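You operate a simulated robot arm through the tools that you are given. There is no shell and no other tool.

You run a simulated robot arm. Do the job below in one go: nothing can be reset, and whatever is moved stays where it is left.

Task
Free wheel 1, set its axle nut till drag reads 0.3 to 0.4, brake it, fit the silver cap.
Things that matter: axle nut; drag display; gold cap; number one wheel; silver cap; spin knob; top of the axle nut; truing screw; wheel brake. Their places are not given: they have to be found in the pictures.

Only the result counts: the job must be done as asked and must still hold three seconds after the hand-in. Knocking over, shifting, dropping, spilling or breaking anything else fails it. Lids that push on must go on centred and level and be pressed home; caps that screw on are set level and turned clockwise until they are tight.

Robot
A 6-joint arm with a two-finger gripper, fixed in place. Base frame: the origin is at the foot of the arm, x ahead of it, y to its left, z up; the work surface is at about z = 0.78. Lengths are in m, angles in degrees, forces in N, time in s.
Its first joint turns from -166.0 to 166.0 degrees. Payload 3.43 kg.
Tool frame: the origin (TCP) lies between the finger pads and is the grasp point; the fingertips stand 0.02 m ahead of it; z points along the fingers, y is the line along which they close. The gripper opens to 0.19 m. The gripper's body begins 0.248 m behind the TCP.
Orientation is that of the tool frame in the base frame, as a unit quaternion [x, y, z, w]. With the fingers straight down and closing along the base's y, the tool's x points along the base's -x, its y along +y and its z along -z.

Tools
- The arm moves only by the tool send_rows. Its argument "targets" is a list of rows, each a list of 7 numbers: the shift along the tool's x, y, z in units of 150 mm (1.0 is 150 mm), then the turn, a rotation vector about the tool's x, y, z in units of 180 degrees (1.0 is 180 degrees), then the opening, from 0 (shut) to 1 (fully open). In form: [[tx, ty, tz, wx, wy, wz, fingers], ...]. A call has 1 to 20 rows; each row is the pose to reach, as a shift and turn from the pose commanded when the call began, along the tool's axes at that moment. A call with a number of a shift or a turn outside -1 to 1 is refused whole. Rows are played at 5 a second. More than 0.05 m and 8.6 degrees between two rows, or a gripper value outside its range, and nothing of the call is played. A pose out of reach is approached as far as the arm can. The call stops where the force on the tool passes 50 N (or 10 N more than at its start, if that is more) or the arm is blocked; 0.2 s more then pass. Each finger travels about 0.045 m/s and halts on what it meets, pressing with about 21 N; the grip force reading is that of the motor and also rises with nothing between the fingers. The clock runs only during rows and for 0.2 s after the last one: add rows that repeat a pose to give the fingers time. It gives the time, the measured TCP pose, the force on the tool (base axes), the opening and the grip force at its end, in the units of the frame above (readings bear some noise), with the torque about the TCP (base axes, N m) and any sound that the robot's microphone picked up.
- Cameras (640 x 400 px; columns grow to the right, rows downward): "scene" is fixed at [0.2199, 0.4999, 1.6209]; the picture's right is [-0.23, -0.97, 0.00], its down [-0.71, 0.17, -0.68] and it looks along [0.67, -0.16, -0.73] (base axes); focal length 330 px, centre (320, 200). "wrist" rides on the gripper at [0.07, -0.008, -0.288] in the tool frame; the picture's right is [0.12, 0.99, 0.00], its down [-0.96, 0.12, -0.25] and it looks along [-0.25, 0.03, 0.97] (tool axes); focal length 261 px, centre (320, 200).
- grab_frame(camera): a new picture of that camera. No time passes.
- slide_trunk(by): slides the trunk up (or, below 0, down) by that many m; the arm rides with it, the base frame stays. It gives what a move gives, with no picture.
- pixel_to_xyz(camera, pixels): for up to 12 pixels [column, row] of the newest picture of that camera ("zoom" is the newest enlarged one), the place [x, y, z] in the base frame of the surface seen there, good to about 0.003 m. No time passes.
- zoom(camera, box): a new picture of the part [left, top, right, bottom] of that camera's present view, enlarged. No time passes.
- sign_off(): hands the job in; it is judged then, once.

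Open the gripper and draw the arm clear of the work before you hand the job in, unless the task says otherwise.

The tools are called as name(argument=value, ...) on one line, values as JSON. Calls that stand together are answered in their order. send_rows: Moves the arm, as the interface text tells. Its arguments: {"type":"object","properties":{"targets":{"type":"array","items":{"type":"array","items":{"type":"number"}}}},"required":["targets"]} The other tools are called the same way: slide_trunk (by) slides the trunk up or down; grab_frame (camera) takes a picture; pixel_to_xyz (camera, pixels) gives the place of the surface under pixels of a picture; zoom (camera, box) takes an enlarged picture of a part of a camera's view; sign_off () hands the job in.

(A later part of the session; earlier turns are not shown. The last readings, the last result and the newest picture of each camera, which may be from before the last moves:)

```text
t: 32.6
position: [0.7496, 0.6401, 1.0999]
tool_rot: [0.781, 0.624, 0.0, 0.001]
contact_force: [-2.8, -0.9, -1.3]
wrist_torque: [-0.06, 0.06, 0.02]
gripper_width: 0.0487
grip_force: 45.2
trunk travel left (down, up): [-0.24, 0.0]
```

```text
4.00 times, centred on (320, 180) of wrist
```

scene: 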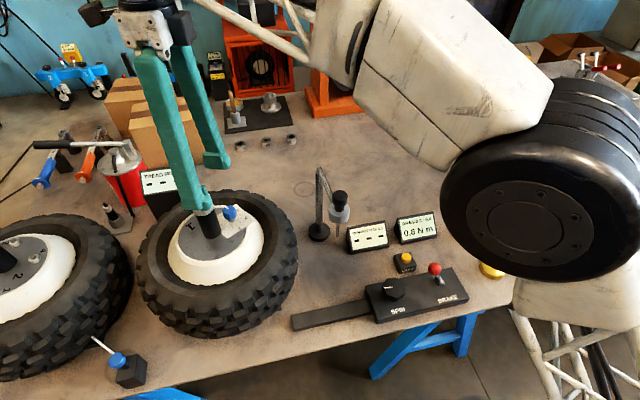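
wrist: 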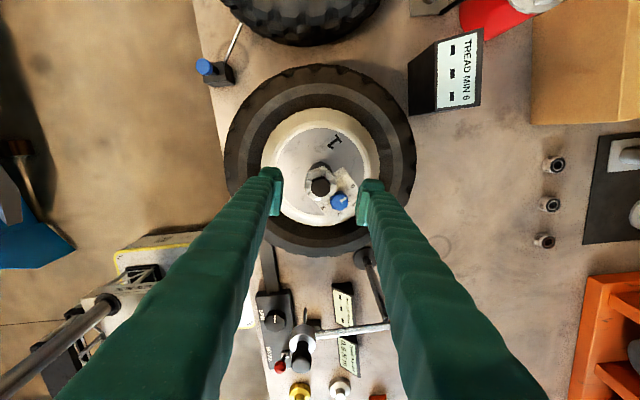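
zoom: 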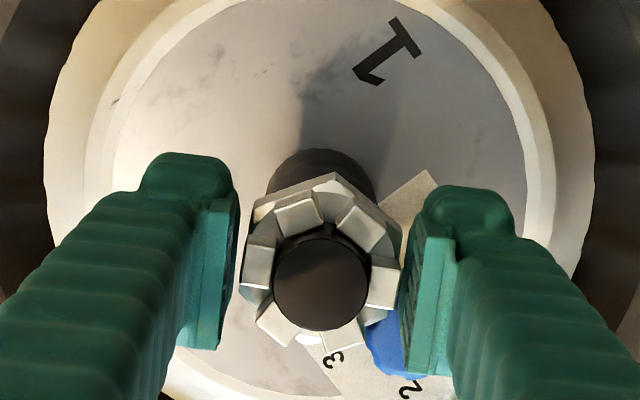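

Gripped at 0.0487 m with almost no side load. I loosen (counter-clockwise from above, -wz) by about 14° and read the drag display.

send_rows(targets=[[0, 0, 0, 0, 0, -0.02, 0.22], [0, 0, 0, 0, 0, -0.04, 0.22], [0, 0, 0, 0, 0, -0.06, 0.22], [0, 0, 0, 0, 0, -0.08, 0.22], [0, 0, 0, 0, 0, -0.08, 0.22]])

grab_frame(camera="scene")

zoom(camera="scene", box=[340, 200, 500, 335])

zoom(camera="scene", box=[140, 130, 300, 270])

```text
t: 33.8
position: [0.7497, 0.6378, 1.1014]
tool_rot: [0.697, 0.717, 0.0, 0.001]
contact_force: [-14.9, -13.6, -7.8]
wrist_torque: [-0.24, 0.13, 0.04]
gripper_width: 0.0487
grip_force: 45.4
trunk travel left (down, up): [-0.24, 0.0]
```

```text
taken
```

scene: 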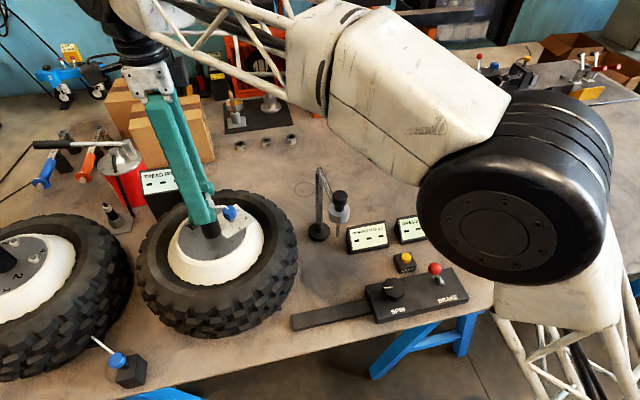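

```text
2.96 times, centred on (420, 268) of scene
```

zoom: 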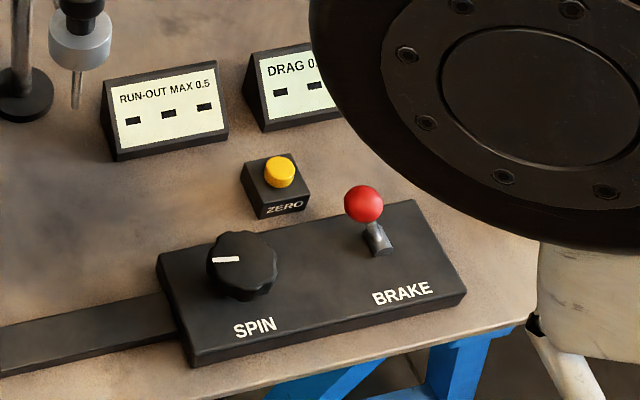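

```text
2.86 times, centred on (220, 200) of scene
```

zoom: 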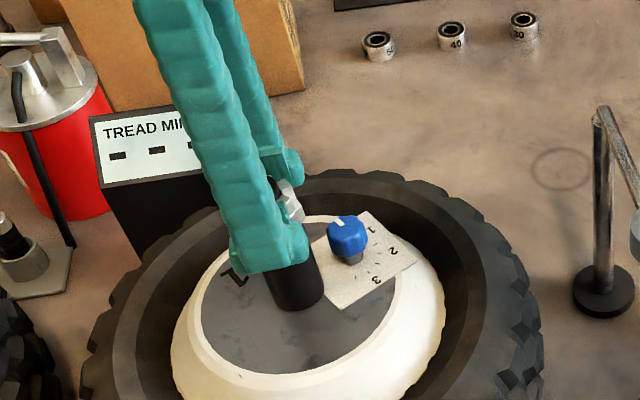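

The reading resets to dashes once the nut is turned, so it needs a fresh spin to read. I loosen a further ~15° (about 30° in total) before re-reading.

send_rows(targets=[[0.005, 0, 0, 0, 0, -0.02, 0.22], [0.005, 0, 0, 0, 0, -0.04, 0.22], [0.005, 0, 0, 0, 0, -0.06, 0.22], [0.005, 0, 0, 0, 0, -0.085, 0.22], [0.005, 0, 0, 0, 0, -0.085, 0.22]])

zoom(camera="wrist", box=[250, 130, 390, 230])

```text
t: 35.0
position: [0.7486, 0.6432, 1.1009]
tool_rot: [0.595, 0.804, 0.001, 0.001]
contact_force: [-29.1, 3.9, -2.7]
wrist_torque: [0.14, 0.28, -0.07]
gripper_width: 0.048
grip_force: 45.1
trunk travel left (down, up): [-0.24, 0.0]
```

```text
4.00 times, centred on (320, 180) of wrist
```

zoom: 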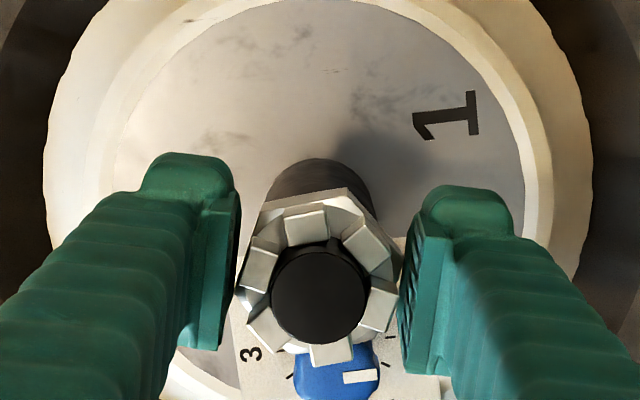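

The hand turned 30° and the nut followed (slipping only a few degrees as it seated on the flats). I release it, rise above the axle and start back toward the spin knob, unwinding the wrist on the way.

send_rows(targets=[[0, 0, 0, 0, 0, 0, 0.3], [0, 0, 0, 0, 0, 0, 0.4], [0, 0, 0, 0, 0, 0, 0.45], [0, 0, 0, 0, 0, 0, 0.45], [0, 0, -0.3, 0, 0, 0, 0.45], [0, 0, -0.6, 0, 0, 0, 0.45], [0, 0, -0.7, 0, 0, 0, 0.45], [-0.234, -0.188, -0.7, 0, 0, -0.044, 0.45], [-0.468, -0.376, -0.7, 0, 0, -0.088, 0.45], [-0.702, -0.564, -0.7, 0, 0, -0.132, 0.45], [-0.936, -0.752, -0.7, 0, 0, -0.176, 0.45], [-0.936, -0.752, -0.7, 0, 0, -0.176, 0.45]])

zoom(camera="scene", box=[140, 130, 300, 270])

grab_frame(camera="wrist")

```text
t: 37.6
position: [0.6851, 0.4744, 1.206]
tool_rot: [0.354, 0.935, 0.001, 0.001]
contact_force: [-1.1, -0.3, 1.0]
wrist_torque: [0.07, -0.07, 0.02]
gripper_width: 0.0853
grip_force: 0.1
trunk travel left (down, up): [-0.24, 0.0]
```

```text
2.86 times, centred on (220, 200) of scene
```

zoom: 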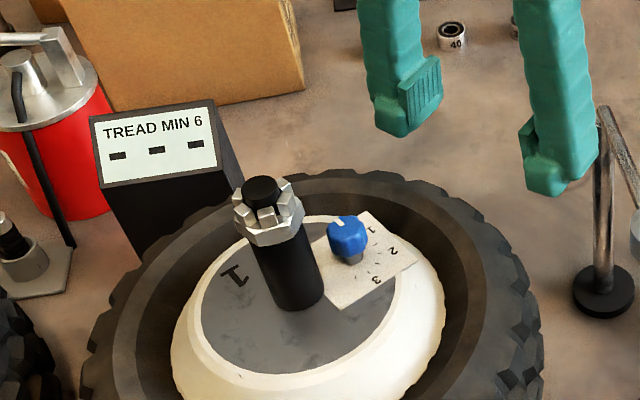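

```text
taken
```

wrist: 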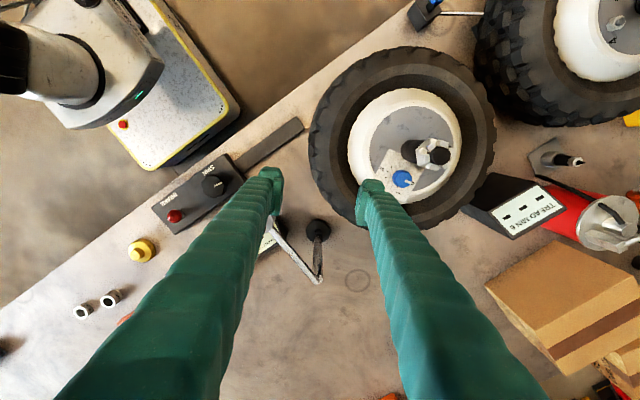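

The nut has turned while the wheel stayed put. I continue toward the knob.

send_rows(targets=[[-0.088, -0.2475, 0, 0, 0, -0.044, 0.45], [-0.176, -0.495, 0, 0, 0, -0.088, 0.45], [-0.265, -0.7425, 0, 0, 0, -0.132, 0.45], [-0.353, -0.99, 0, 0, 0, -0.176, 0.45], [-0.353, -0.99, 0, 0, 0, -0.176, 0.45]])

```text
t: 38.8
position: [0.6247, 0.3278, 1.2058]
tool_rot: [0.085, 0.996, 0.0, 0.0]
contact_force: [-0.6, -0.2, -0.4]
wrist_torque: [0.05, -0.08, -0.01]
gripper_width: 0.0856
grip_force: 0.1
trunk travel left (down, up): [-0.24, 0.0]
```

I finish the move over the knob (0.582, 0.2205), squaring the hand, and begin descending.

send_rows(targets=[[0.053, -0.251, 0, 0, 0, -0.018, 0.45], [0.106, -0.502, 0, 0, 0, -0.036, 0.45], [0.159, -0.753, 0, 0, 0, -0.054, 0.45], [0.159, -0.753, 0.33, 0, 0, -0.054, 0.45], [0.159, -0.753, 0.66, 0, 0, -0.054, 0.45], [0.159, -0.753, 0.97, 0, 0, -0.054, 0.45], [0.159, -0.753, 0.97, 0, 0, -0.054, 0.45]])

grab_frame(camera="wrist")

```text
t: 40.4
position: [0.5824, 0.2197, 1.0604]
tool_rot: [0.0, 1.0, -0.001, 0.001]
contact_force: [-0.3, 0.7, 0.3]
wrist_torque: [-0.01, 0.01, 0.01]
gripper_width: 0.0856
grip_force: 0.1
trunk travel left (down, up): [-0.24, 0.0]
```

```text
taken
```

wrist: 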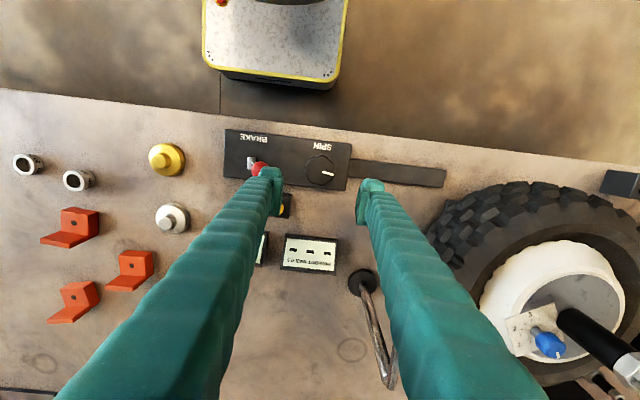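

Aligned over the knob at (0.582, 0.220). I descend to grip height in two calls and close on it.

send_rows(targets=[[0, 0, 0.3, 0, 0, 0, 0.45], [0, 0, 0.6, 0, 0, 0, 0.45], [0, 0, 0.9, 0, 0, 0, 0.45], [0, 0, 0.95, 0, 0, 0, 0.45]])

send_rows(targets=[[0, 0, 0.25, 0, 0, 0, 0.45], [0, 0, 0.466, 0, 0, 0, 0.45], [0, 0, 0.466, 0, 0, 0, 0.45], [0, 0, 0.466, 0, 0, 0, 0.4], [0, 0, 0.466, 0, 0, 0, 0.35], [0, 0, 0.466, 0, 0, 0, 0.32], [0, 0, 0.466, 0, 0, 0, 0.3], [0, 0, 0.466, 0, 0, 0, 0.3]])

```text
t: 41.4
position: [0.5839, 0.2217, 0.9188]
tool_rot: [0.0, 1.0, 0.0, 0.001]
contact_force: [-0.3, 0.6, 0.5]
wrist_torque: [-0.02, -0.01, 0.0]
gripper_width: 0.0857
grip_force: 0.0
trunk travel left (down, up): [-0.24, 0.0]
```

```text
t: 43.2
position: [0.5824, 0.2188, 0.8469]
tool_rot: [0.001, 1.0, -0.001, 0.001]
contact_force: [-0.5, 6.6, 0.0]
wrist_torque: [0.01, -0.01, -0.04]
gripper_width: 0.0607
grip_force: 3.0
trunk travel left (down, up): [-0.24, 0.0]
```

The fingers are just meeting the knob (0.0607). I finish closing and turn clockwise ~110° again.

send_rows(targets=[[0, 0, 0, 0, 0, 0, 0.28], [0, 0, 0, 0, 0, 0, 0.28], [0, 0, 0, 0, 0, 0.045, 0.28], [0, 0, 0, 0, 0, 0.09, 0.28], [0, 0, 0, 0, 0, 0.135, 0.28], [0, 0, 0, 0, 0, 0.18, 0.28], [0, 0, 0, 0, 0, 0.225, 0.28], [0, 0, 0, 0, 0, 0.27, 0.28], [0, 0, 0, 0, 0, 0.315, 0.28], [0, 0, 0, 0, 0, 0.36, 0.28], [0, 0, 0, 0, 0, 0.405, 0.28], [0, 0, 0, 0, 0, 0.45, 0.28], [0, 0, 0, 0, 0, 0.495, 0.28], [0, 0, 0, 0, 0, 0.54, 0.28], [0, 0, 0, 0, 0, 0.585, 0.28], [0, 0, 0, 0, 0, 0.61, 0.28]])

grab_frame(camera="wrist")

grab_frame(camera="scene")

```text
t: 46.6
position: [0.5809, 0.2204, 0.8474]
tool_rot: [0.819, 0.574, 0.0, 0.0]
contact_force: [-39.7, -25.0, -7.8]
wrist_torque: [-0.08, 0.2, 0.45]
gripper_width: 0.0574
grip_force: 45.0
trunk travel left (down, up): [-0.24, 0.0]
```

```text
taken
```

wrist: 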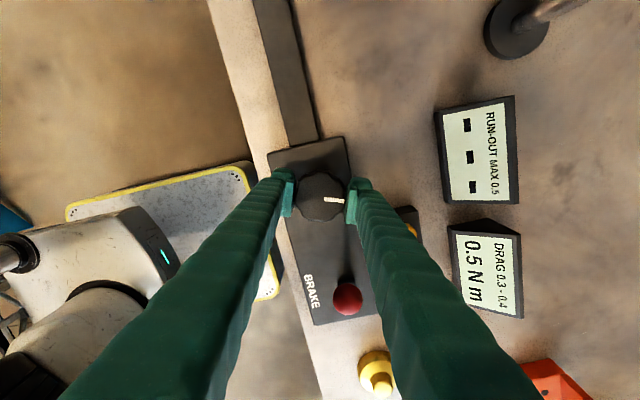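

```text
taken
```

scene: 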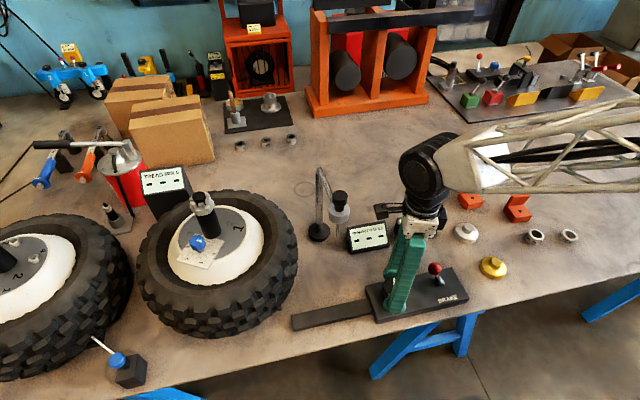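

The display now appears to read 0.5 N m. I zoom in to confirm the digits.

zoom(camera="wrist", box=[430, 210, 540, 330])

zoom(camera="scene", box=[140, 160, 300, 280])

```text
3.33 times, centred on (485, 270) of wrist
```

zoom: 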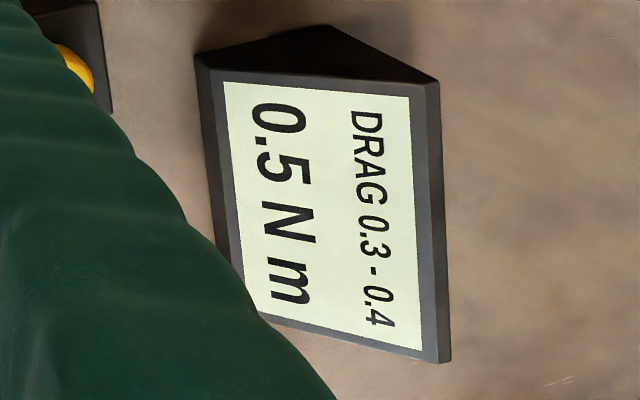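

```text
3.33 times, centred on (220, 220) of scene
```

zoom: 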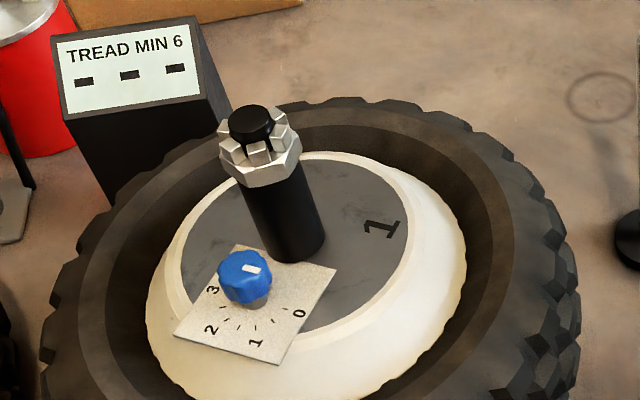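

0.5 N m confirmed; roughly 0.1 per 25° of nut turn, so about 35–40° more loosening is needed. I release the knob, rise and go back to the nut.

send_rows(targets=[[0, 0, 0, 0, 0, 0, 0.35], [0, 0, 0, 0, 0, 0, 0.42], [0, 0, 0, 0, 0, 0, 0.45], [0, 0, -0.2, 0, 0, 0, 0.45], [0, 0, -0.5, 0, 0, 0, 0.45], [0, 0, -0.8, 0, 0, 0, 0.45], [0, 0, -1.0, 0, 0, 0, 0.45]])

send_rows(targets=[[0, 0, -0.3, 0, 0, 0, 0.45], [0, 0, -0.6, 0, 0, 0, 0.45], [0, 0, -0.9, 0, 0, 0, 0.45], [0.1, 0, -1.0, 0, 0, 0, 0.45], [0.4, 0.01, -1.0, 0, 0, 0, 0.45], [0.7, 0.02, -1.0, 0, 0, 0, 0.45], [1.0, 0.03, -1.0, 0, 0, 0, 0.45]])

send_rows(targets=[[0.3, 0.01, -0.18, 0, 0, 0, 0.45], [0.6, 0.02, -0.18, 0, 0, 0, 0.45], [0.9, 0.03, -0.18, 0, 0, 0, 0.45], [1.0, 0.03, -0.18, 0, 0, 0, 0.45]])

send_rows(targets=[[0.3, 0.01, 0, 0, 0, 0, 0.45], [0.6, 0.02, 0, 0, 0, 0, 0.45], [0.8, 0.03, 0, 0, 0, 0, 0.45], [0.8, 0.03, 0, 0, 0, 0, 0.45]])

grab_frame(camera="wrist")

zoom(camera="wrist", box=[270, 110, 370, 200])

```text
t: 48.2
position: [0.5825, 0.2178, 0.9955]
tool_rot: [0.818, 0.575, 0.001, 0.001]
contact_force: [0.0, 0.8, -0.1]
wrist_torque: [0.02, 0.06, 0.03]
gripper_width: 0.0855
grip_force: 0.2
trunk travel left (down, up): [-0.24, 0.0]
```

```text
t: 49.8
position: [0.6337, 0.3589, 1.1461]
tool_rot: [0.819, 0.574, 0.001, 0.0]
contact_force: [-1.0, -0.8, 1.0]
wrist_torque: [0.13, -0.11, 0.01]
gripper_width: 0.0853
grip_force: 0.1
trunk travel left (down, up): [-0.24, 0.0]
```

```text
refused: row 1 steps farther than a row can; nothing moved
```

```text
t: 50.8
position: [0.68, 0.4703, 1.1452]
tool_rot: [0.818, 0.575, 0.001, 0.001]
contact_force: [0.1, 0.4, -0.3]
wrist_torque: [-0.05, 0.05, 0.01]
gripper_width: 0.0855
grip_force: 0.1
trunk travel left (down, up): [-0.24, 0.0]
```

```text
taken
```

wrist: 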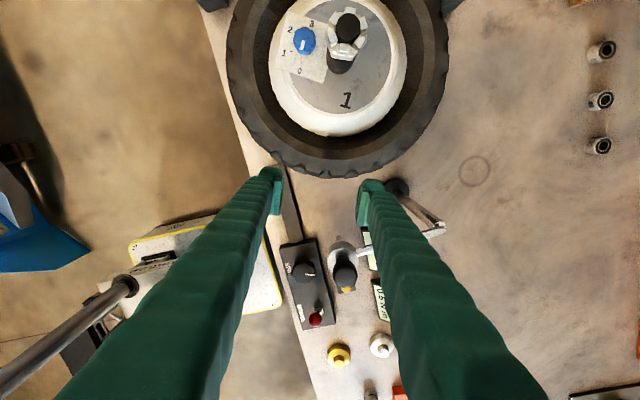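

```text
4.44 times, centred on (320, 155) of wrist
```

zoom: 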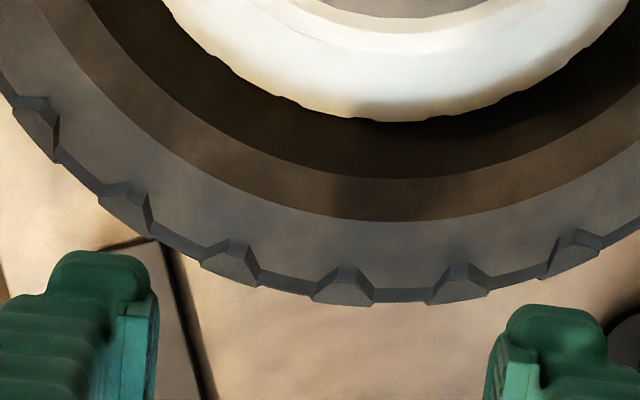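

One call was refused (step slightly too long), so I am at (0.680, 0.470, 1.145). I rise to 1.175 and continue toward the nut.

send_rows(targets=[[0, 0, -0.2, 0, 0, 0, 0.45], [0.3, 0.01, -0.2, 0, 0, 0, 0.45], [0.6, 0.02, -0.2, 0, 0, 0, 0.45], [0.9, 0.035, -0.2, 0, 0, 0, 0.45], [1.0, 0.04, -0.2, 0, 0, 0, 0.45], [1.0, 0.04, -0.2, 0, 0, 0, 0.45]])

zoom(camera="wrist", box=[260, 100, 380, 200])

```text
t: 52.2
position: [0.7391, 0.6115, 1.1758]
tool_rot: [0.818, 0.576, 0.0, 0.001]
contact_force: [0.6, 0.2, -0.6]
wrist_torque: [-0.02, 0.05, 0.01]
gripper_width: 0.0857
grip_force: 0.1
trunk travel left (down, up): [-0.24, 0.0]
```

```text
4.00 times, centred on (320, 150) of wrist
```

zoom: 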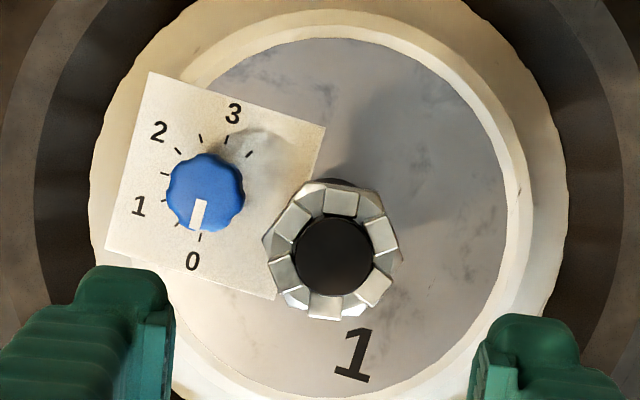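

The nut's flats now lie ~28.5° off the closing line; the nut centre computes to (0.7505, 0.6406). I centre over it and turn the hand -28.5° to meet the flats.

send_rows(targets=[[0.05, 0.001, 0, 0, 0, -0.04, 0.45], [0.1, 0.002, 0, 0, 0, -0.08, 0.45], [0.16, 0.003, 0, 0, 0, -0.12, 0.45], [0.208, 0.005, 0, 0, 0, -0.158, 0.45], [0.208, 0.005, 0, 0, 0, -0.158, 0.45], [0.208, 0.005, 0, 0, 0, -0.158, 0.45]])

zoom(camera="wrist", box=[260, 130, 380, 230])

```text
t: 53.6
position: [0.7502, 0.64, 1.1777]
tool_rot: [0.652, 0.758, 0.001, 0.001]
contact_force: [-0.7, 0.6, 0.4]
wrist_torque: [-0.02, -0.01, 0.0]
gripper_width: 0.0855
grip_force: 0.1
trunk travel left (down, up): [-0.24, 0.0]
```

```text
4.00 times, centred on (320, 180) of wrist
```

zoom: 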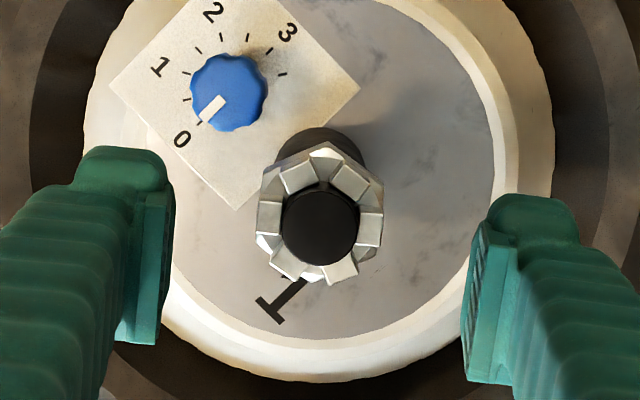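

Flats aligned and centred (axle at (320,186) vs expected (319.6,186.8)). I descend to z ≈ 1.10 and close on the nut.

send_rows(targets=[[0, 0, 0.25, 0, 0, 0, 0.45], [0, 0, 0.45, 0, 0, 0, 0.45], [0, 0, 0.51, 0, 0, 0, 0.45], [0, 0, 0.51, 0, 0, 0, 0.38], [0, 0, 0.51, 0, 0, 0, 0.33], [0, 0, 0.51, 0, 0, 0, 0.28], [0, 0, 0.51, 0, 0, 0, 0.24], [0, 0, 0.51, 0, 0, 0, 0.22], [0, 0, 0.51, 0, 0, 0, 0.22]])

zoom(camera="wrist", box=[260, 130, 380, 230])

```text
t: 55.6
position: [0.7493, 0.6398, 1.1001]
tool_rot: [0.652, 0.758, 0.0, 0.0]
contact_force: [-15.9, -4.9, -5.1]
wrist_torque: [0.0, 0.16, 0.02]
gripper_width: 0.049
grip_force: 45.1
trunk travel left (down, up): [-0.24, 0.0]
```

```text
4.00 times, centred on (320, 180) of wrist
```

zoom: 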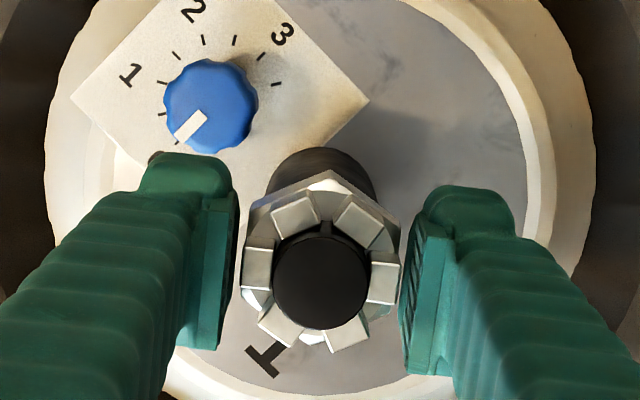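

Gripped at 0.049 m. I loosen about 34° counter-clockwise, then compare the nut's angle with the hand to see the real turn.

send_rows(targets=[[0, 0, 0, 0, 0, -0.02, 0.22], [0, 0, 0, 0, 0, -0.05, 0.22], [0, 0, 0, 0, 0, -0.08, 0.22], [0, 0, 0, 0, 0, -0.11, 0.22], [0, 0, 0, 0, 0, -0.14, 0.22], [0, 0, 0, 0, 0, -0.17, 0.22], [0, 0, 0, 0, 0, -0.189, 0.22], [0, 0, 0, 0, 0, -0.189, 0.22]])

zoom(camera="wrist", box=[260, 130, 380, 230])

```text
t: 57.4
position: [0.7514, 0.639, 1.1008]
tool_rot: [0.401, 0.916, 0.0, 0.001]
contact_force: [-14.7, -11.2, -16.7]
wrist_torque: [-0.11, 0.0, 0.0]
gripper_width: 0.0487
grip_force: 44.9
trunk travel left (down, up): [-0.24, 0.0]
```

```text
4.00 times, centred on (320, 180) of wrist
```

zoom: 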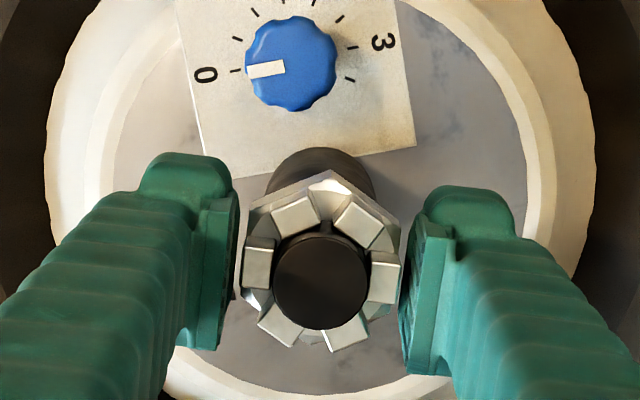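

No slip this time: the nut followed the full 34°. I release, rise and return to the spin knob.

send_rows(targets=[[0, 0, 0, 0, 0, 0, 0.3], [0, 0, 0, 0, 0, 0, 0.4], [0, 0, 0, 0, 0, 0, 0.45], [0, 0, 0, 0, 0, 0, 0.45], [0, 0, -0.3, 0, 0, 0, 0.45], [0, 0, -0.6, 0, 0, 0, 0.45], [0, 0, -0.7, 0, 0, 0, 0.45], [-0.1178, -0.2466, -0.7, 0, 0, -0.0437, 0.45], [-0.2356, -0.4932, -0.7, 0, 0, -0.0874, 0.45], [-0.3534, -0.74, -0.7, 0, 0, -0.131, 0.45], [-0.471, -0.986, -0.7, 0, 0, -0.175, 0.45], [-0.471, -0.986, -0.7, 0, 0, -0.175, 0.45]])

send_rows(targets=[[0.026, -0.2485, 0, 0, 0, -0.022, 0.45], [0.052, -0.497, 0, 0, 0, -0.044, 0.45], [0.078, -0.7455, 0, 0, 0, -0.066, 0.45], [0.1045, -0.994, 0, 0, 0, -0.088, 0.45], [0.1045, -0.994, 0, 0, 0, -0.088, 0.45]])

```text
t: 60.0
position: [0.6877, 0.4856, 1.2056]
tool_rot: [0.137, 0.991, 0.0, 0.001]
contact_force: [-0.1, -0.5, 0.2]
wrist_torque: [0.05, -0.09, 0.03]
gripper_width: 0.0854
grip_force: 0.2
trunk travel left (down, up): [-0.24, 0.0]
```

```text
t: 61.2
position: [0.6331, 0.3474, 1.2077]
tool_rot: [0.0, 1.0, 0.0, 0.0]
contact_force: [-0.1, 0.2, 0.4]
wrist_torque: [0.07, -0.06, 0.0]
gripper_width: 0.0854
grip_force: 0.0
trunk travel left (down, up): [-0.24, 0.0]
```

At (0.633, 0.347, 1.208) with the hand square. I move over the knob and descend.

send_rows(targets=[[0.114, -0.282, 0, 0, 0, 0, 0.45], [0.228, -0.564, 0, 0, 0, 0, 0.45], [0.341, -0.846, 0, 0, 0, 0, 0.45], [0.341, -0.846, 0.33, 0, 0, 0, 0.45], [0.341, -0.846, 0.66, 0, 0, 0, 0.45], [0.341, -0.846, 1.0, 0, 0, 0, 0.45], [0.341, -0.846, 1.0, 0, 0, 0, 0.45]])

send_rows(targets=[[0, 0, 0.33, 0, 0, 0, 0.45], [0, 0, 0.66, 0, 0, 0, 0.45], [0, 0, 0.93, 0, 0, 0, 0.45], [0, 0, 0.93, 0, 0, 0, 0.45]])

grab_frame(camera="wrist")

```text
refused: row 6 steps farther than a row can; nothing moved
```

```text
t: 62.2
position: [0.6323, 0.3451, 1.0647]
tool_rot: [-0.001, 1.0, 0.0, 0.001]
contact_force: [-0.5, 0.5, -0.2]
wrist_torque: [-0.02, 0.02, -0.05]
gripper_width: 0.0856
grip_force: 0.0
trunk travel left (down, up): [-0.24, 0.0]
```

```text
taken
```

wrist: 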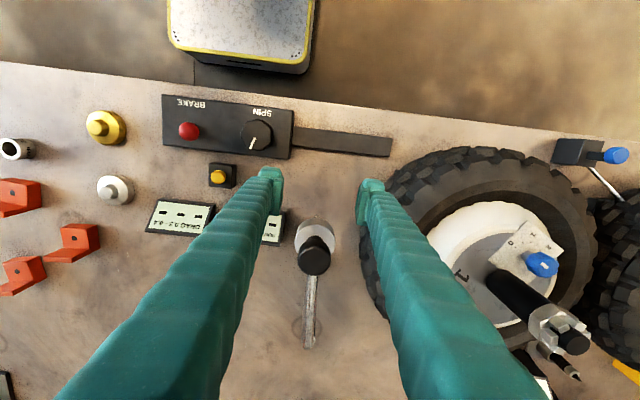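

One row was slightly too long so only the descent ran; the hand is at (0.632, 0.345, 1.065), clear of everything. I move horizontally to over the knob.

send_rows(targets=[[0.112, -0.277, 0, 0, 0, 0, 0.45], [0.223, -0.554, 0, 0, 0, 0, 0.45], [0.335, -0.831, 0, 0, 0, 0, 0.45], [0.335, -0.831, 0.3, 0, 0, 0, 0.45], [0.335, -0.831, 0.6, 0, 0, 0, 0.45], [0.335, -0.831, 0.9, 0, 0, 0, 0.45], [0.335, -0.831, 0.95, 0, 0, 0, 0.45]])

grab_frame(camera="wrist")

```text
t: 63.8
position: [0.5855, 0.2229, 0.9223]
tool_rot: [0.0, 1.0, 0.0, 0.001]
contact_force: [-0.9, -0.8, -1.0]
wrist_torque: [-0.01, 0.01, 0.02]
gripper_width: 0.0854
grip_force: 0.1
trunk travel left (down, up): [-0.24, 0.0]
```

```text
taken
```

wrist: 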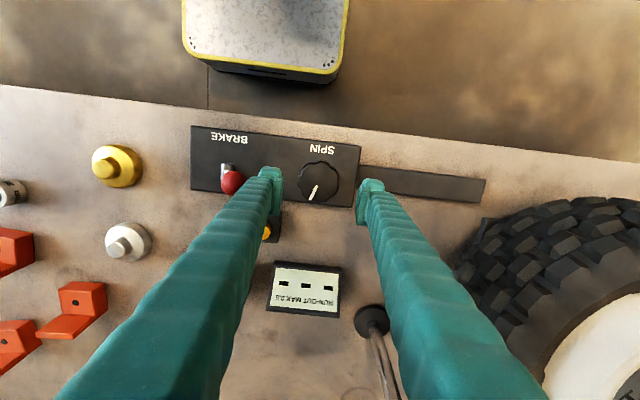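

The knob centre is ~2 mm to -y and ~3 mm to -x of the hand. I correct, descend, close and then spin clockwise ~110°.

send_rows(targets=[[0.02, -0.014, 0.25, 0, 0, 0, 0.45], [0.02, -0.014, 0.49, 0, 0, 0, 0.45], [0.02, -0.014, 0.49, 0, 0, 0, 0.4], [0.02, -0.014, 0.49, 0, 0, 0, 0.35], [0.02, -0.014, 0.49, 0, 0, 0, 0.31], [0.02, -0.014, 0.49, 0, 0, 0, 0.28], [0.02, -0.014, 0.49, 0, 0, 0, 0.28], [0.02, -0.014, 0.49, 0, 0, 0, 0.28]])

```text
t: 65.6
position: [0.5816, 0.2202, 0.85]
tool_rot: [0.0, 1.0, 0.0, 0.001]
contact_force: [2.0, -14.9, -1.3]
wrist_torque: [-0.13, -0.05, -0.31]
gripper_width: 0.0583
grip_force: 45.1
trunk travel left (down, up): [-0.24, 0.0]
```

The grip is firm with a small side load. I turn the knob clockwise about 110°.

send_rows(targets=[[0, 0, 0, 0, 0, 0.045, 0.28], [0, 0, 0, 0, 0, 0.09, 0.28], [0, 0, 0, 0, 0, 0.135, 0.28], [0, 0, 0, 0, 0, 0.18, 0.28], [0, 0, 0, 0, 0, 0.225, 0.28], [0, 0, 0, 0, 0, 0.27, 0.28], [0, 0, 0, 0, 0, 0.315, 0.28], [0, 0, 0, 0, 0, 0.36, 0.28], [0, 0, 0, 0, 0, 0.405, 0.28], [0, 0, 0, 0, 0, 0.45, 0.28], [0, 0, 0, 0, 0, 0.495, 0.28], [0, 0, 0, 0, 0, 0.54, 0.28], [0, 0, 0, 0, 0, 0.585, 0.28], [0, 0, 0, 0, 0, 0.61, 0.28]])

grab_frame(camera="wrist")

zoom(camera="wrist", box=[430, 210, 540, 330])

```text
t: 68.6
position: [0.582, 0.221, 0.8507]
tool_rot: [0.818, 0.575, 0.001, 0.0]
contact_force: [13.8, -9.9, 13.6]
wrist_torque: [0.13, 0.12, 0.38]
gripper_width: 0.0578
grip_force: 44.6
trunk travel left (down, up): [-0.24, 0.0]
```

```text
taken
```

wrist: 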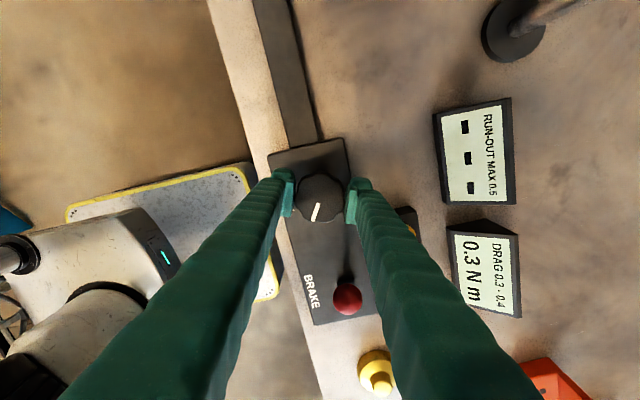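

```text
3.33 times, centred on (485, 270) of wrist
```

zoom: 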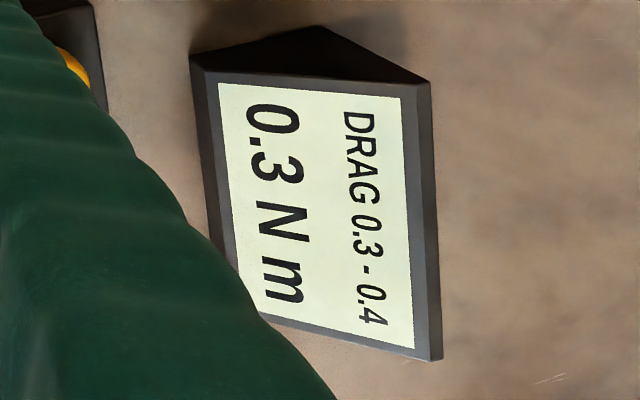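

The drag reads 0.3 N m — in band, though it may sit at its lower edge (0.25–0.35). To land safely in the middle I'll retighten the nut ~8° and re-read; first I release the knob and go back to the nut.

send_rows(targets=[[0, 0, 0, 0, 0, 0, 0.35], [0, 0, 0, 0, 0, 0, 0.42], [0, 0, 0, 0, 0, 0, 0.45], [0, 0, -0.2, 0, 0, 0, 0.45], [0, 0, -0.5, 0, 0, 0, 0.45], [0, 0, -0.8, 0, 0, 0, 0.45], [0, 0, -1.0, 0, 0, 0, 0.45]])

send_rows(targets=[[0, 0, -0.3, 0, 0, 0, 0.45], [0, 0, -0.6, 0, 0, 0, 0.45], [0, 0, -0.9, 0, 0, 0, 0.45], [0.1, 0, -1.0, 0, 0, 0, 0.45], [0.4, 0.01, -1.0, 0, 0, 0, 0.45], [0.7, 0.02, -1.0, 0, 0, 0, 0.45], [1.0, 0.03, -1.0, 0, 0, 0, 0.45]])

grab_frame(camera="scene")

```text
t: 70.2
position: [0.5811, 0.2202, 0.9995]
tool_rot: [0.818, 0.575, 0.001, 0.001]
contact_force: [-0.1, 0.0, 0.1]
wrist_torque: [-0.02, 0.1, 0.03]
gripper_width: 0.0854
grip_force: 0.1
trunk travel left (down, up): [-0.24, 0.0]
```

```text
t: 71.8
position: [0.6358, 0.3616, 1.1501]
tool_rot: [0.818, 0.575, 0.002, 0.0]
contact_force: [-0.9, -0.8, 0.3]
wrist_torque: [0.18, -0.12, -0.03]
gripper_width: 0.0856
grip_force: 0.0
trunk travel left (down, up): [-0.24, 0.0]
```

```text
taken
```

scene: 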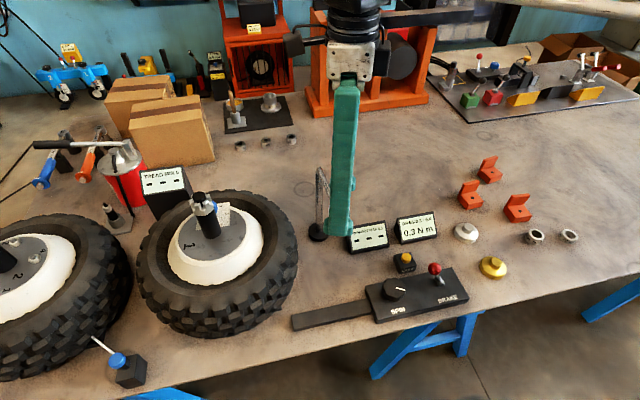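

The scene shows "0.3 N m" on the drag display. I continue on to the nut at a safe height.

send_rows(targets=[[0, 0, -0.2, 0, 0, 0, 0.45], [0.3, 0.01, -0.2, 0, 0, 0, 0.45], [0.6, 0.02, -0.2, 0, 0, 0, 0.45], [0.9, 0.03, -0.2, 0, 0, 0, 0.45], [1.0, 0.03, -0.2, 0, 0, 0, 0.45]])

send_rows(targets=[[0.3, 0.01, 0, 0, 0, 0, 0.45], [0.6, 0.02, 0, 0, 0, 0, 0.45], [0.8, 0.03, 0, 0, 0, 0, 0.45], [0.8, 0.03, 0, 0, 0, 0, 0.45], [0.8, 0.03, 0, 0, 0, 0, 0.45]])

zoom(camera="wrist", box=[260, 100, 380, 200])

```text
t: 73.0
position: [0.6909, 0.5016, 1.1802]
tool_rot: [0.818, 0.575, 0.001, 0.0]
contact_force: [0.8, 0.1, 0.1]
wrist_torque: [-0.03, 0.02, 0.01]
gripper_width: 0.0855
grip_force: 0.1
trunk travel left (down, up): [-0.24, 0.0]
```

```text
t: 74.2
position: [0.7366, 0.614, 1.1798]
tool_rot: [0.818, 0.575, 0.0, 0.001]
contact_force: [0.1, 0.3, 0.0]
wrist_torque: [0.0, -0.01, 0.02]
gripper_width: 0.0855
grip_force: 0.0
trunk travel left (down, up): [-0.24, 0.0]
```

```text
4.00 times, centred on (320, 150) of wrist
```

zoom: 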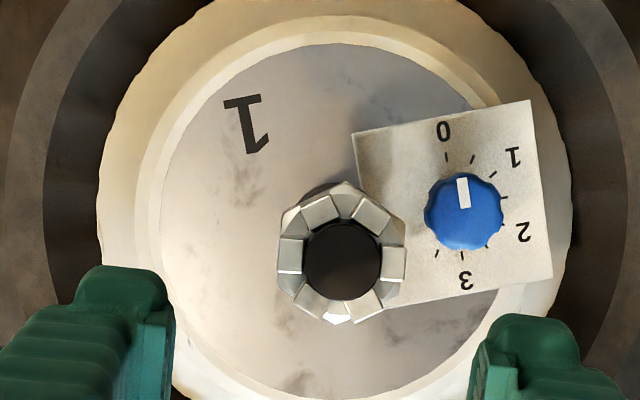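

The flats are now only ~2.5° off the closing line; the nut centre is offset (0.030, 0.0036) in tool axes. I centre, rotate -2°, then check.

send_rows(targets=[[0.1, 0.012, 0, 0, 0, -0.006, 0.45], [0.199, 0.024, 0, 0, 0, -0.012, 0.45], [0.199, 0.024, 0, 0, 0, -0.012, 0.45], [0.199, 0.024, 0, 0, 0, -0.012, 0.45]])

zoom(camera="wrist", box=[260, 130, 380, 230])

```text
t: 75.2
position: [0.7488, 0.6386, 1.1794]
tool_rot: [0.807, 0.59, 0.001, 0.0]
contact_force: [0.1, 0.1, 0.1]
wrist_torque: [0.0, 0.0, 0.05]
gripper_width: 0.0856
grip_force: 0.1
trunk travel left (down, up): [-0.24, 0.0]
```

```text
4.00 times, centred on (320, 180) of wrist
```

zoom: 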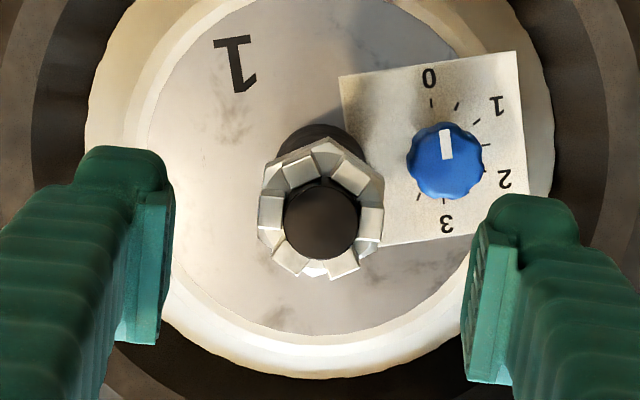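

Centred and aligned. I descend to z ≈ 1.10 and grip the nut again.

send_rows(targets=[[0, 0, 0.25, 0, 0, 0, 0.45], [0, 0, 0.45, 0, 0, 0, 0.45], [0, 0, 0.525, 0, 0, 0, 0.45], [0, 0, 0.525, 0, 0, 0, 0.38], [0, 0, 0.525, 0, 0, 0, 0.33], [0, 0, 0.525, 0, 0, 0, 0.28], [0, 0, 0.525, 0, 0, 0, 0.24], [0, 0, 0.525, 0, 0, 0, 0.22], [0, 0, 0.525, 0, 0, 0, 0.22]])

zoom(camera="wrist", box=[260, 130, 380, 230])

```text
t: 77.2
position: [0.7484, 0.6391, 1.1016]
tool_rot: [0.808, 0.59, 0.0, 0.001]
contact_force: [11.5, 0.7, 0.1]
wrist_torque: [0.02, -0.13, 0.03]
gripper_width: 0.0485
grip_force: 45.0
trunk travel left (down, up): [-0.24, 0.0]
```

```text
4.00 times, centred on (320, 180) of wrist
```

zoom: 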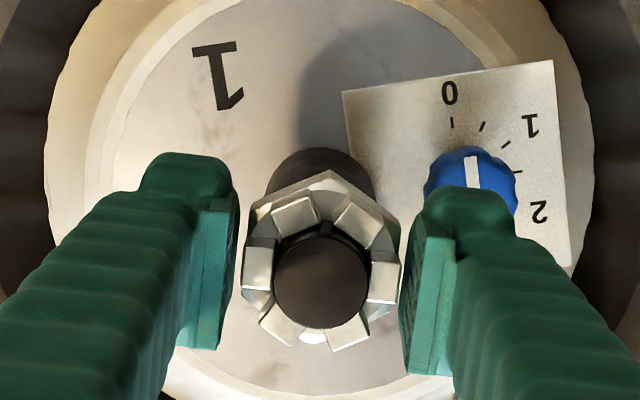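

Gripped at 0.0485 m. I tighten clockwise by about 8.5°, slowly.

send_rows(targets=[[0, 0, 0, 0, 0, 0.015, 0.22], [0, 0, 0, 0, 0, 0.03, 0.22], [0, 0, 0, 0, 0, 0.047, 0.22], [0, 0, 0, 0, 0, 0.047, 0.22]])

zoom(camera="wrist", box=[260, 130, 380, 230])

```text
t: 78.2
position: [0.7491, 0.6394, 1.1007]
tool_rot: [0.849, 0.528, 0.001, 0.001]
contact_force: [15.7, 0.9, 5.5]
wrist_torque: [-0.06, -0.15, 0.0]
gripper_width: 0.0488
grip_force: 45.1
trunk travel left (down, up): [-0.24, 0.0]
```

```text
4.00 times, centred on (320, 180) of wrist
```

zoom: 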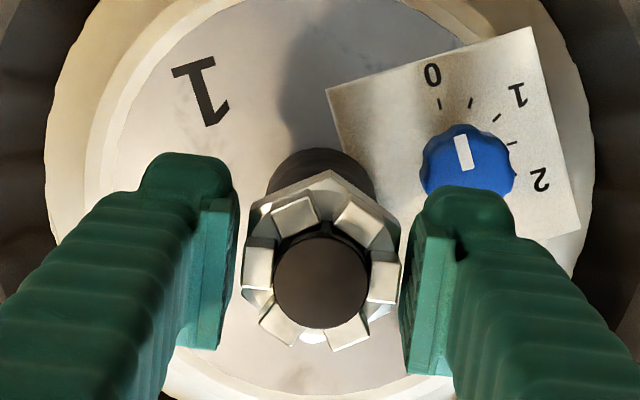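

The nut followed by 8.5°. I release, rise, and return toward the knob while unwinding the wrist.

send_rows(targets=[[0, 0, 0, 0, 0, 0, 0.3], [0, 0, 0, 0, 0, 0, 0.4], [0, 0, 0, 0, 0, 0, 0.45], [0, 0, 0, 0, 0, 0, 0.45], [0, 0, -0.3, 0, 0, 0, 0.45], [0, 0, -0.6, 0, 0, 0, 0.45], [0, 0, -0.7, 0, 0, 0, 0.45], [-0.249, 0.019, -0.7, 0, 0, -0.0437, 0.45], [-0.498, 0.038, -0.7, 0, 0, -0.0874, 0.45], [-0.747, 0.057, -0.7, 0, 0, -0.131, 0.45], [-0.997, 0.077, -0.7, 0, 0, -0.175, 0.45], [-0.997, 0.077, -0.7, 0, 0, -0.218, 0.45], [-0.997, 0.077, -0.7, 0, 0, -0.262, 0.45], [-0.997, 0.077, -0.7, 0, 0, -0.305, 0.45], [-0.997, 0.077, -0.7, 0, 0, -0.349, 0.45], [-0.997, 0.077, -0.7, 0, 0, -0.349, 0.45]])

```text
t: 81.6
position: [0.6932, 0.499, 1.2074]
tool_rot: [0.448, 0.894, 0.0, 0.001]
contact_force: [-0.1, 1.1, 0.8]
wrist_torque: [-0.01, 0.01, 0.0]
gripper_width: 0.0854
grip_force: 0.1
trunk travel left (down, up): [-0.24, 0.0]
```

Now at (0.693, 0.499) with the hand at 53°. I continue toward the knob and finish squaring the hand.

send_rows(targets=[[-0.143, -0.234, 0, 0, 0, -0.0437, 0.45], [-0.287, -0.469, 0, 0, 0, -0.0874, 0.45], [-0.43, -0.703, 0, 0, 0, -0.131, 0.45], [-0.574, -0.938, 0, 0, 0, -0.175, 0.45], [-0.574, -0.938, 0, 0, 0, -0.218, 0.45], [-0.574, -0.938, 0, 0, 0, -0.26, 0.45], [-0.574, -0.938, 0, 0, 0, -0.2955, 0.45], [-0.574, -0.938, 0, 0, 0, -0.2955, 0.45]])

```text
t: 83.4
position: [0.6323, 0.3465, 1.2074]
tool_rot: [0.001, 1.0, 0.0, 0.001]
contact_force: [-0.3, 0.1, 0.8]
wrist_torque: [-0.04, -0.01, 0.02]
gripper_width: 0.0854
grip_force: 0.1
trunk travel left (down, up): [-0.24, 0.0]
```

I move horizontally over the knob, then lower by about 0.14 m.

send_rows(targets=[[0.112, -0.28, 0, 0, 0, 0, 0.45], [0.223, -0.56, 0, 0, 0, 0, 0.45], [0.335, -0.84, 0, 0, 0, 0, 0.45], [0.335, -0.84, 0.3, 0, 0, 0, 0.45], [0.335, -0.84, 0.6, 0, 0, 0, 0.45], [0.335, -0.84, 0.9, 0, 0, 0, 0.45], [0.335, -0.84, 0.95, 0, 0, 0, 0.45], [0.335, -0.84, 0.95, 0, 0, 0, 0.45]])

send_rows(targets=[[0, 0, 0.3, 0, 0, 0, 0.45], [0, 0, 0.6, 0, 0, 0, 0.45], [0, 0, 0.9, 0, 0, 0, 0.45], [0, 0, 0.95, 0, 0, 0, 0.45], [0, 0, 0.95, 0, 0, 0, 0.45]])

grab_frame(camera="wrist")

zoom(camera="wrist", box=[260, 140, 380, 230])

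```text
t: 85.2
position: [0.5803, 0.2187, 1.064]
tool_rot: [0.0, 1.0, 0.0, 0.001]
contact_force: [0.8, -0.6, 0.0]
wrist_torque: [0.01, -0.02, -0.01]
gripper_width: 0.0857
grip_force: 0.1
trunk travel left (down, up): [-0.24, 0.0]
```

```text
t: 86.4
position: [0.5812, 0.2212, 0.9214]
tool_rot: [0.001, 1.0, 0.0, 0.001]
contact_force: [0.5, -0.3, -0.1]
wrist_torque: [0.0, 0.0, 0.02]
gripper_width: 0.0854
grip_force: 0.1
trunk travel left (down, up): [-0.24, 0.0]
```

```text
taken
```

wrist: 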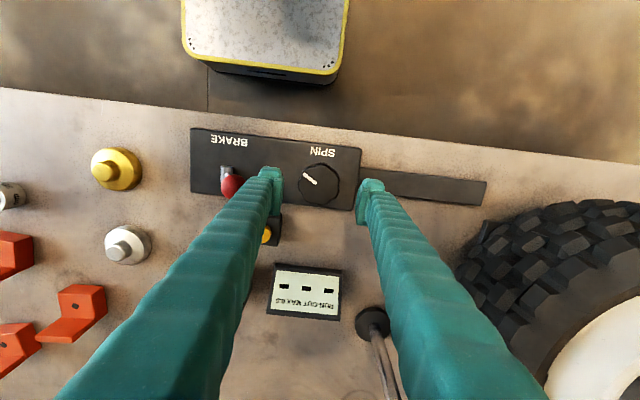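

```text
4.44 times, centred on (320, 185) of wrist
```

zoom: 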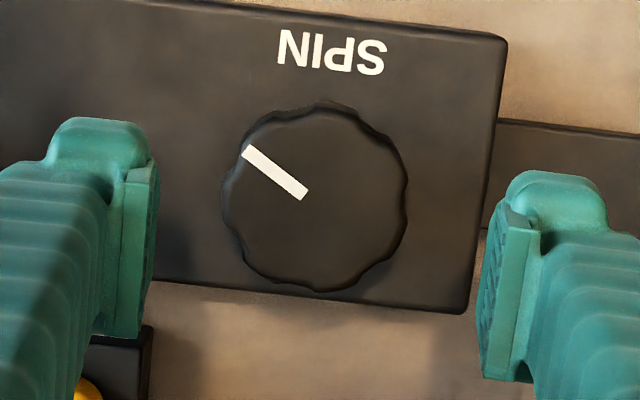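

Well centred over the knob ((319.5,184) vs expected (319.6,185)). I descend and grip it.

send_rows(targets=[[0, -0.003, 0.25, 0, 0, 0, 0.45], [0, -0.003, 0.48, 0, 0, 0, 0.45], [0, -0.003, 0.48, 0, 0, 0, 0.4], [0, -0.003, 0.48, 0, 0, 0, 0.35], [0, -0.003, 0.48, 0, 0, 0, 0.31], [0, -0.003, 0.48, 0, 0, 0, 0.28], [0, -0.003, 0.48, 0, 0, 0, 0.28], [0, -0.003, 0.48, 0, 0, 0, 0.28]])

```text
t: 88.2
position: [0.5826, 0.2206, 0.8489]
tool_rot: [0.001, 1.0, -0.001, 0.001]
contact_force: [3.7, -27.7, -1.7]
wrist_torque: [-0.32, -0.04, -0.43]
gripper_width: 0.0584
grip_force: 45.0
trunk travel left (down, up): [-0.24, 0.0]
```

The knob is gripped (side load 28 N, so I ease 1 mm to -y). I spin clockwise about 110° again.

send_rows(targets=[[0, -0.006, 0, 0, 0, 0.045, 0.28], [0, -0.008, 0, 0, 0, 0.09, 0.28], [0, -0.008, 0, 0, 0, 0.135, 0.28], [0, -0.008, 0, 0, 0, 0.18, 0.28], [0, -0.008, 0, 0, 0, 0.225, 0.28], [0, -0.008, 0, 0, 0, 0.27, 0.28], [0, -0.008, 0, 0, 0, 0.315, 0.28], [0, -0.008, 0, 0, 0, 0.36, 0.28], [0, -0.008, 0, 0, 0, 0.405, 0.28], [0, -0.008, 0, 0, 0, 0.45, 0.28], [0, -0.008, 0, 0, 0, 0.495, 0.28], [0, -0.008, 0, 0, 0, 0.54, 0.28], [0, -0.008, 0, 0, 0, 0.585, 0.28], [0, -0.008, 0, 0, 0, 0.61, 0.28]])

grab_frame(camera="wrist")

zoom(camera="wrist", box=[430, 210, 540, 330])

```text
t: 91.2
position: [0.58, 0.2182, 0.8496]
tool_rot: [0.819, 0.573, -0.001, 0.0]
contact_force: [-35.7, -5.8, -26.3]
wrist_torque: [-0.05, 0.28, 0.54]
gripper_width: 0.0577
grip_force: 44.7
trunk travel left (down, up): [-0.24, 0.0]
```

```text
taken
```

wrist: 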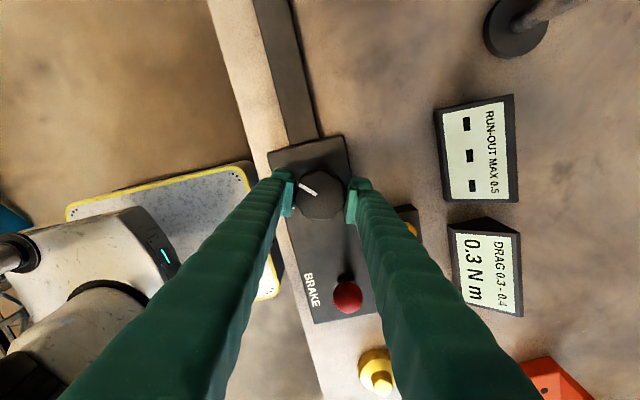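

```text
3.33 times, centred on (485, 270) of wrist
```

zoom: 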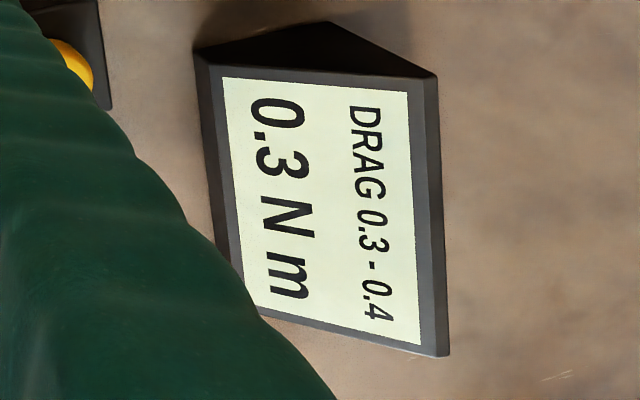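

The drag reads 0.3 N m again after the tightening, so it now sits around 0.29–0.35 — in band. Next is the brake: I release the knob, rise, close the fingers and turn the hand to 90°.

send_rows(targets=[[0, 0, 0, 0, 0, 0, 0.35], [0, 0, 0, 0, 0, 0, 0.42], [0, 0, 0, 0, 0, 0, 0.45], [0, 0, -0.2, 0, 0, 0, 0.45], [0, 0, -0.5, 0, 0, 0, 0.45], [0, 0, -0.8, 0, 0, 0, 0.45], [0, 0, -1.0, 0, 0, 0, 0.45], [-0.1, 0.06, -1.0, 0, 0, -0.04, 0.1], [-0.209, 0.118, -1.0, 0, 0, -0.08, 0], [-0.209, 0.118, -1.0, 0, 0, -0.111, 0], [-0.209, 0.118, -1.0, 0, 0, -0.111, 0], [-0.209, 0.118, -1.0, 0, 0, -0.111, 0], [-0.209, 0.118, -1.0, 0, 0, -0.111, 0], [-0.209, 0.118, -1.0, 0, 0, -0.111, 0]])

zoom(camera="scene", box=[340, 180, 500, 335])

grab_frame(camera="wrist")

```text
t: 94.2
position: [0.5883, 0.1835, 0.9992]
tool_rot: [0.706, 0.708, 0.001, 0.002]
contact_force: [-0.6, 0.1, 0.7]
wrist_torque: [0.04, 0.03, 0.01]
gripper_width: 0.0002
grip_force: 21.3
trunk travel left (down, up): [-0.24, 0.0]
```

```text
2.58 times, centred on (420, 258) of scene
```

zoom: 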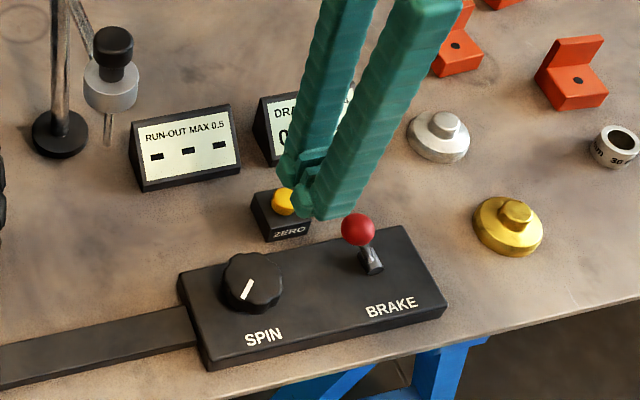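

```text
taken
```

wrist: 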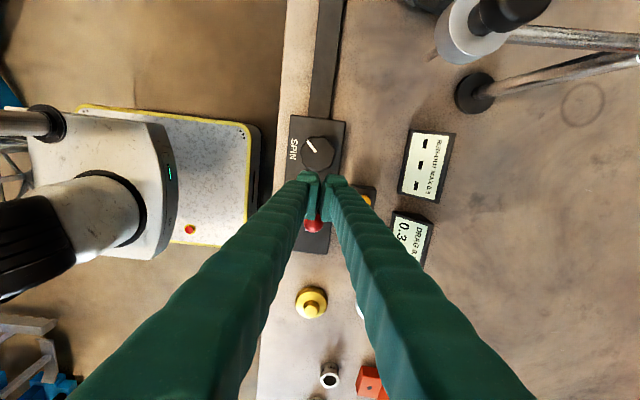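

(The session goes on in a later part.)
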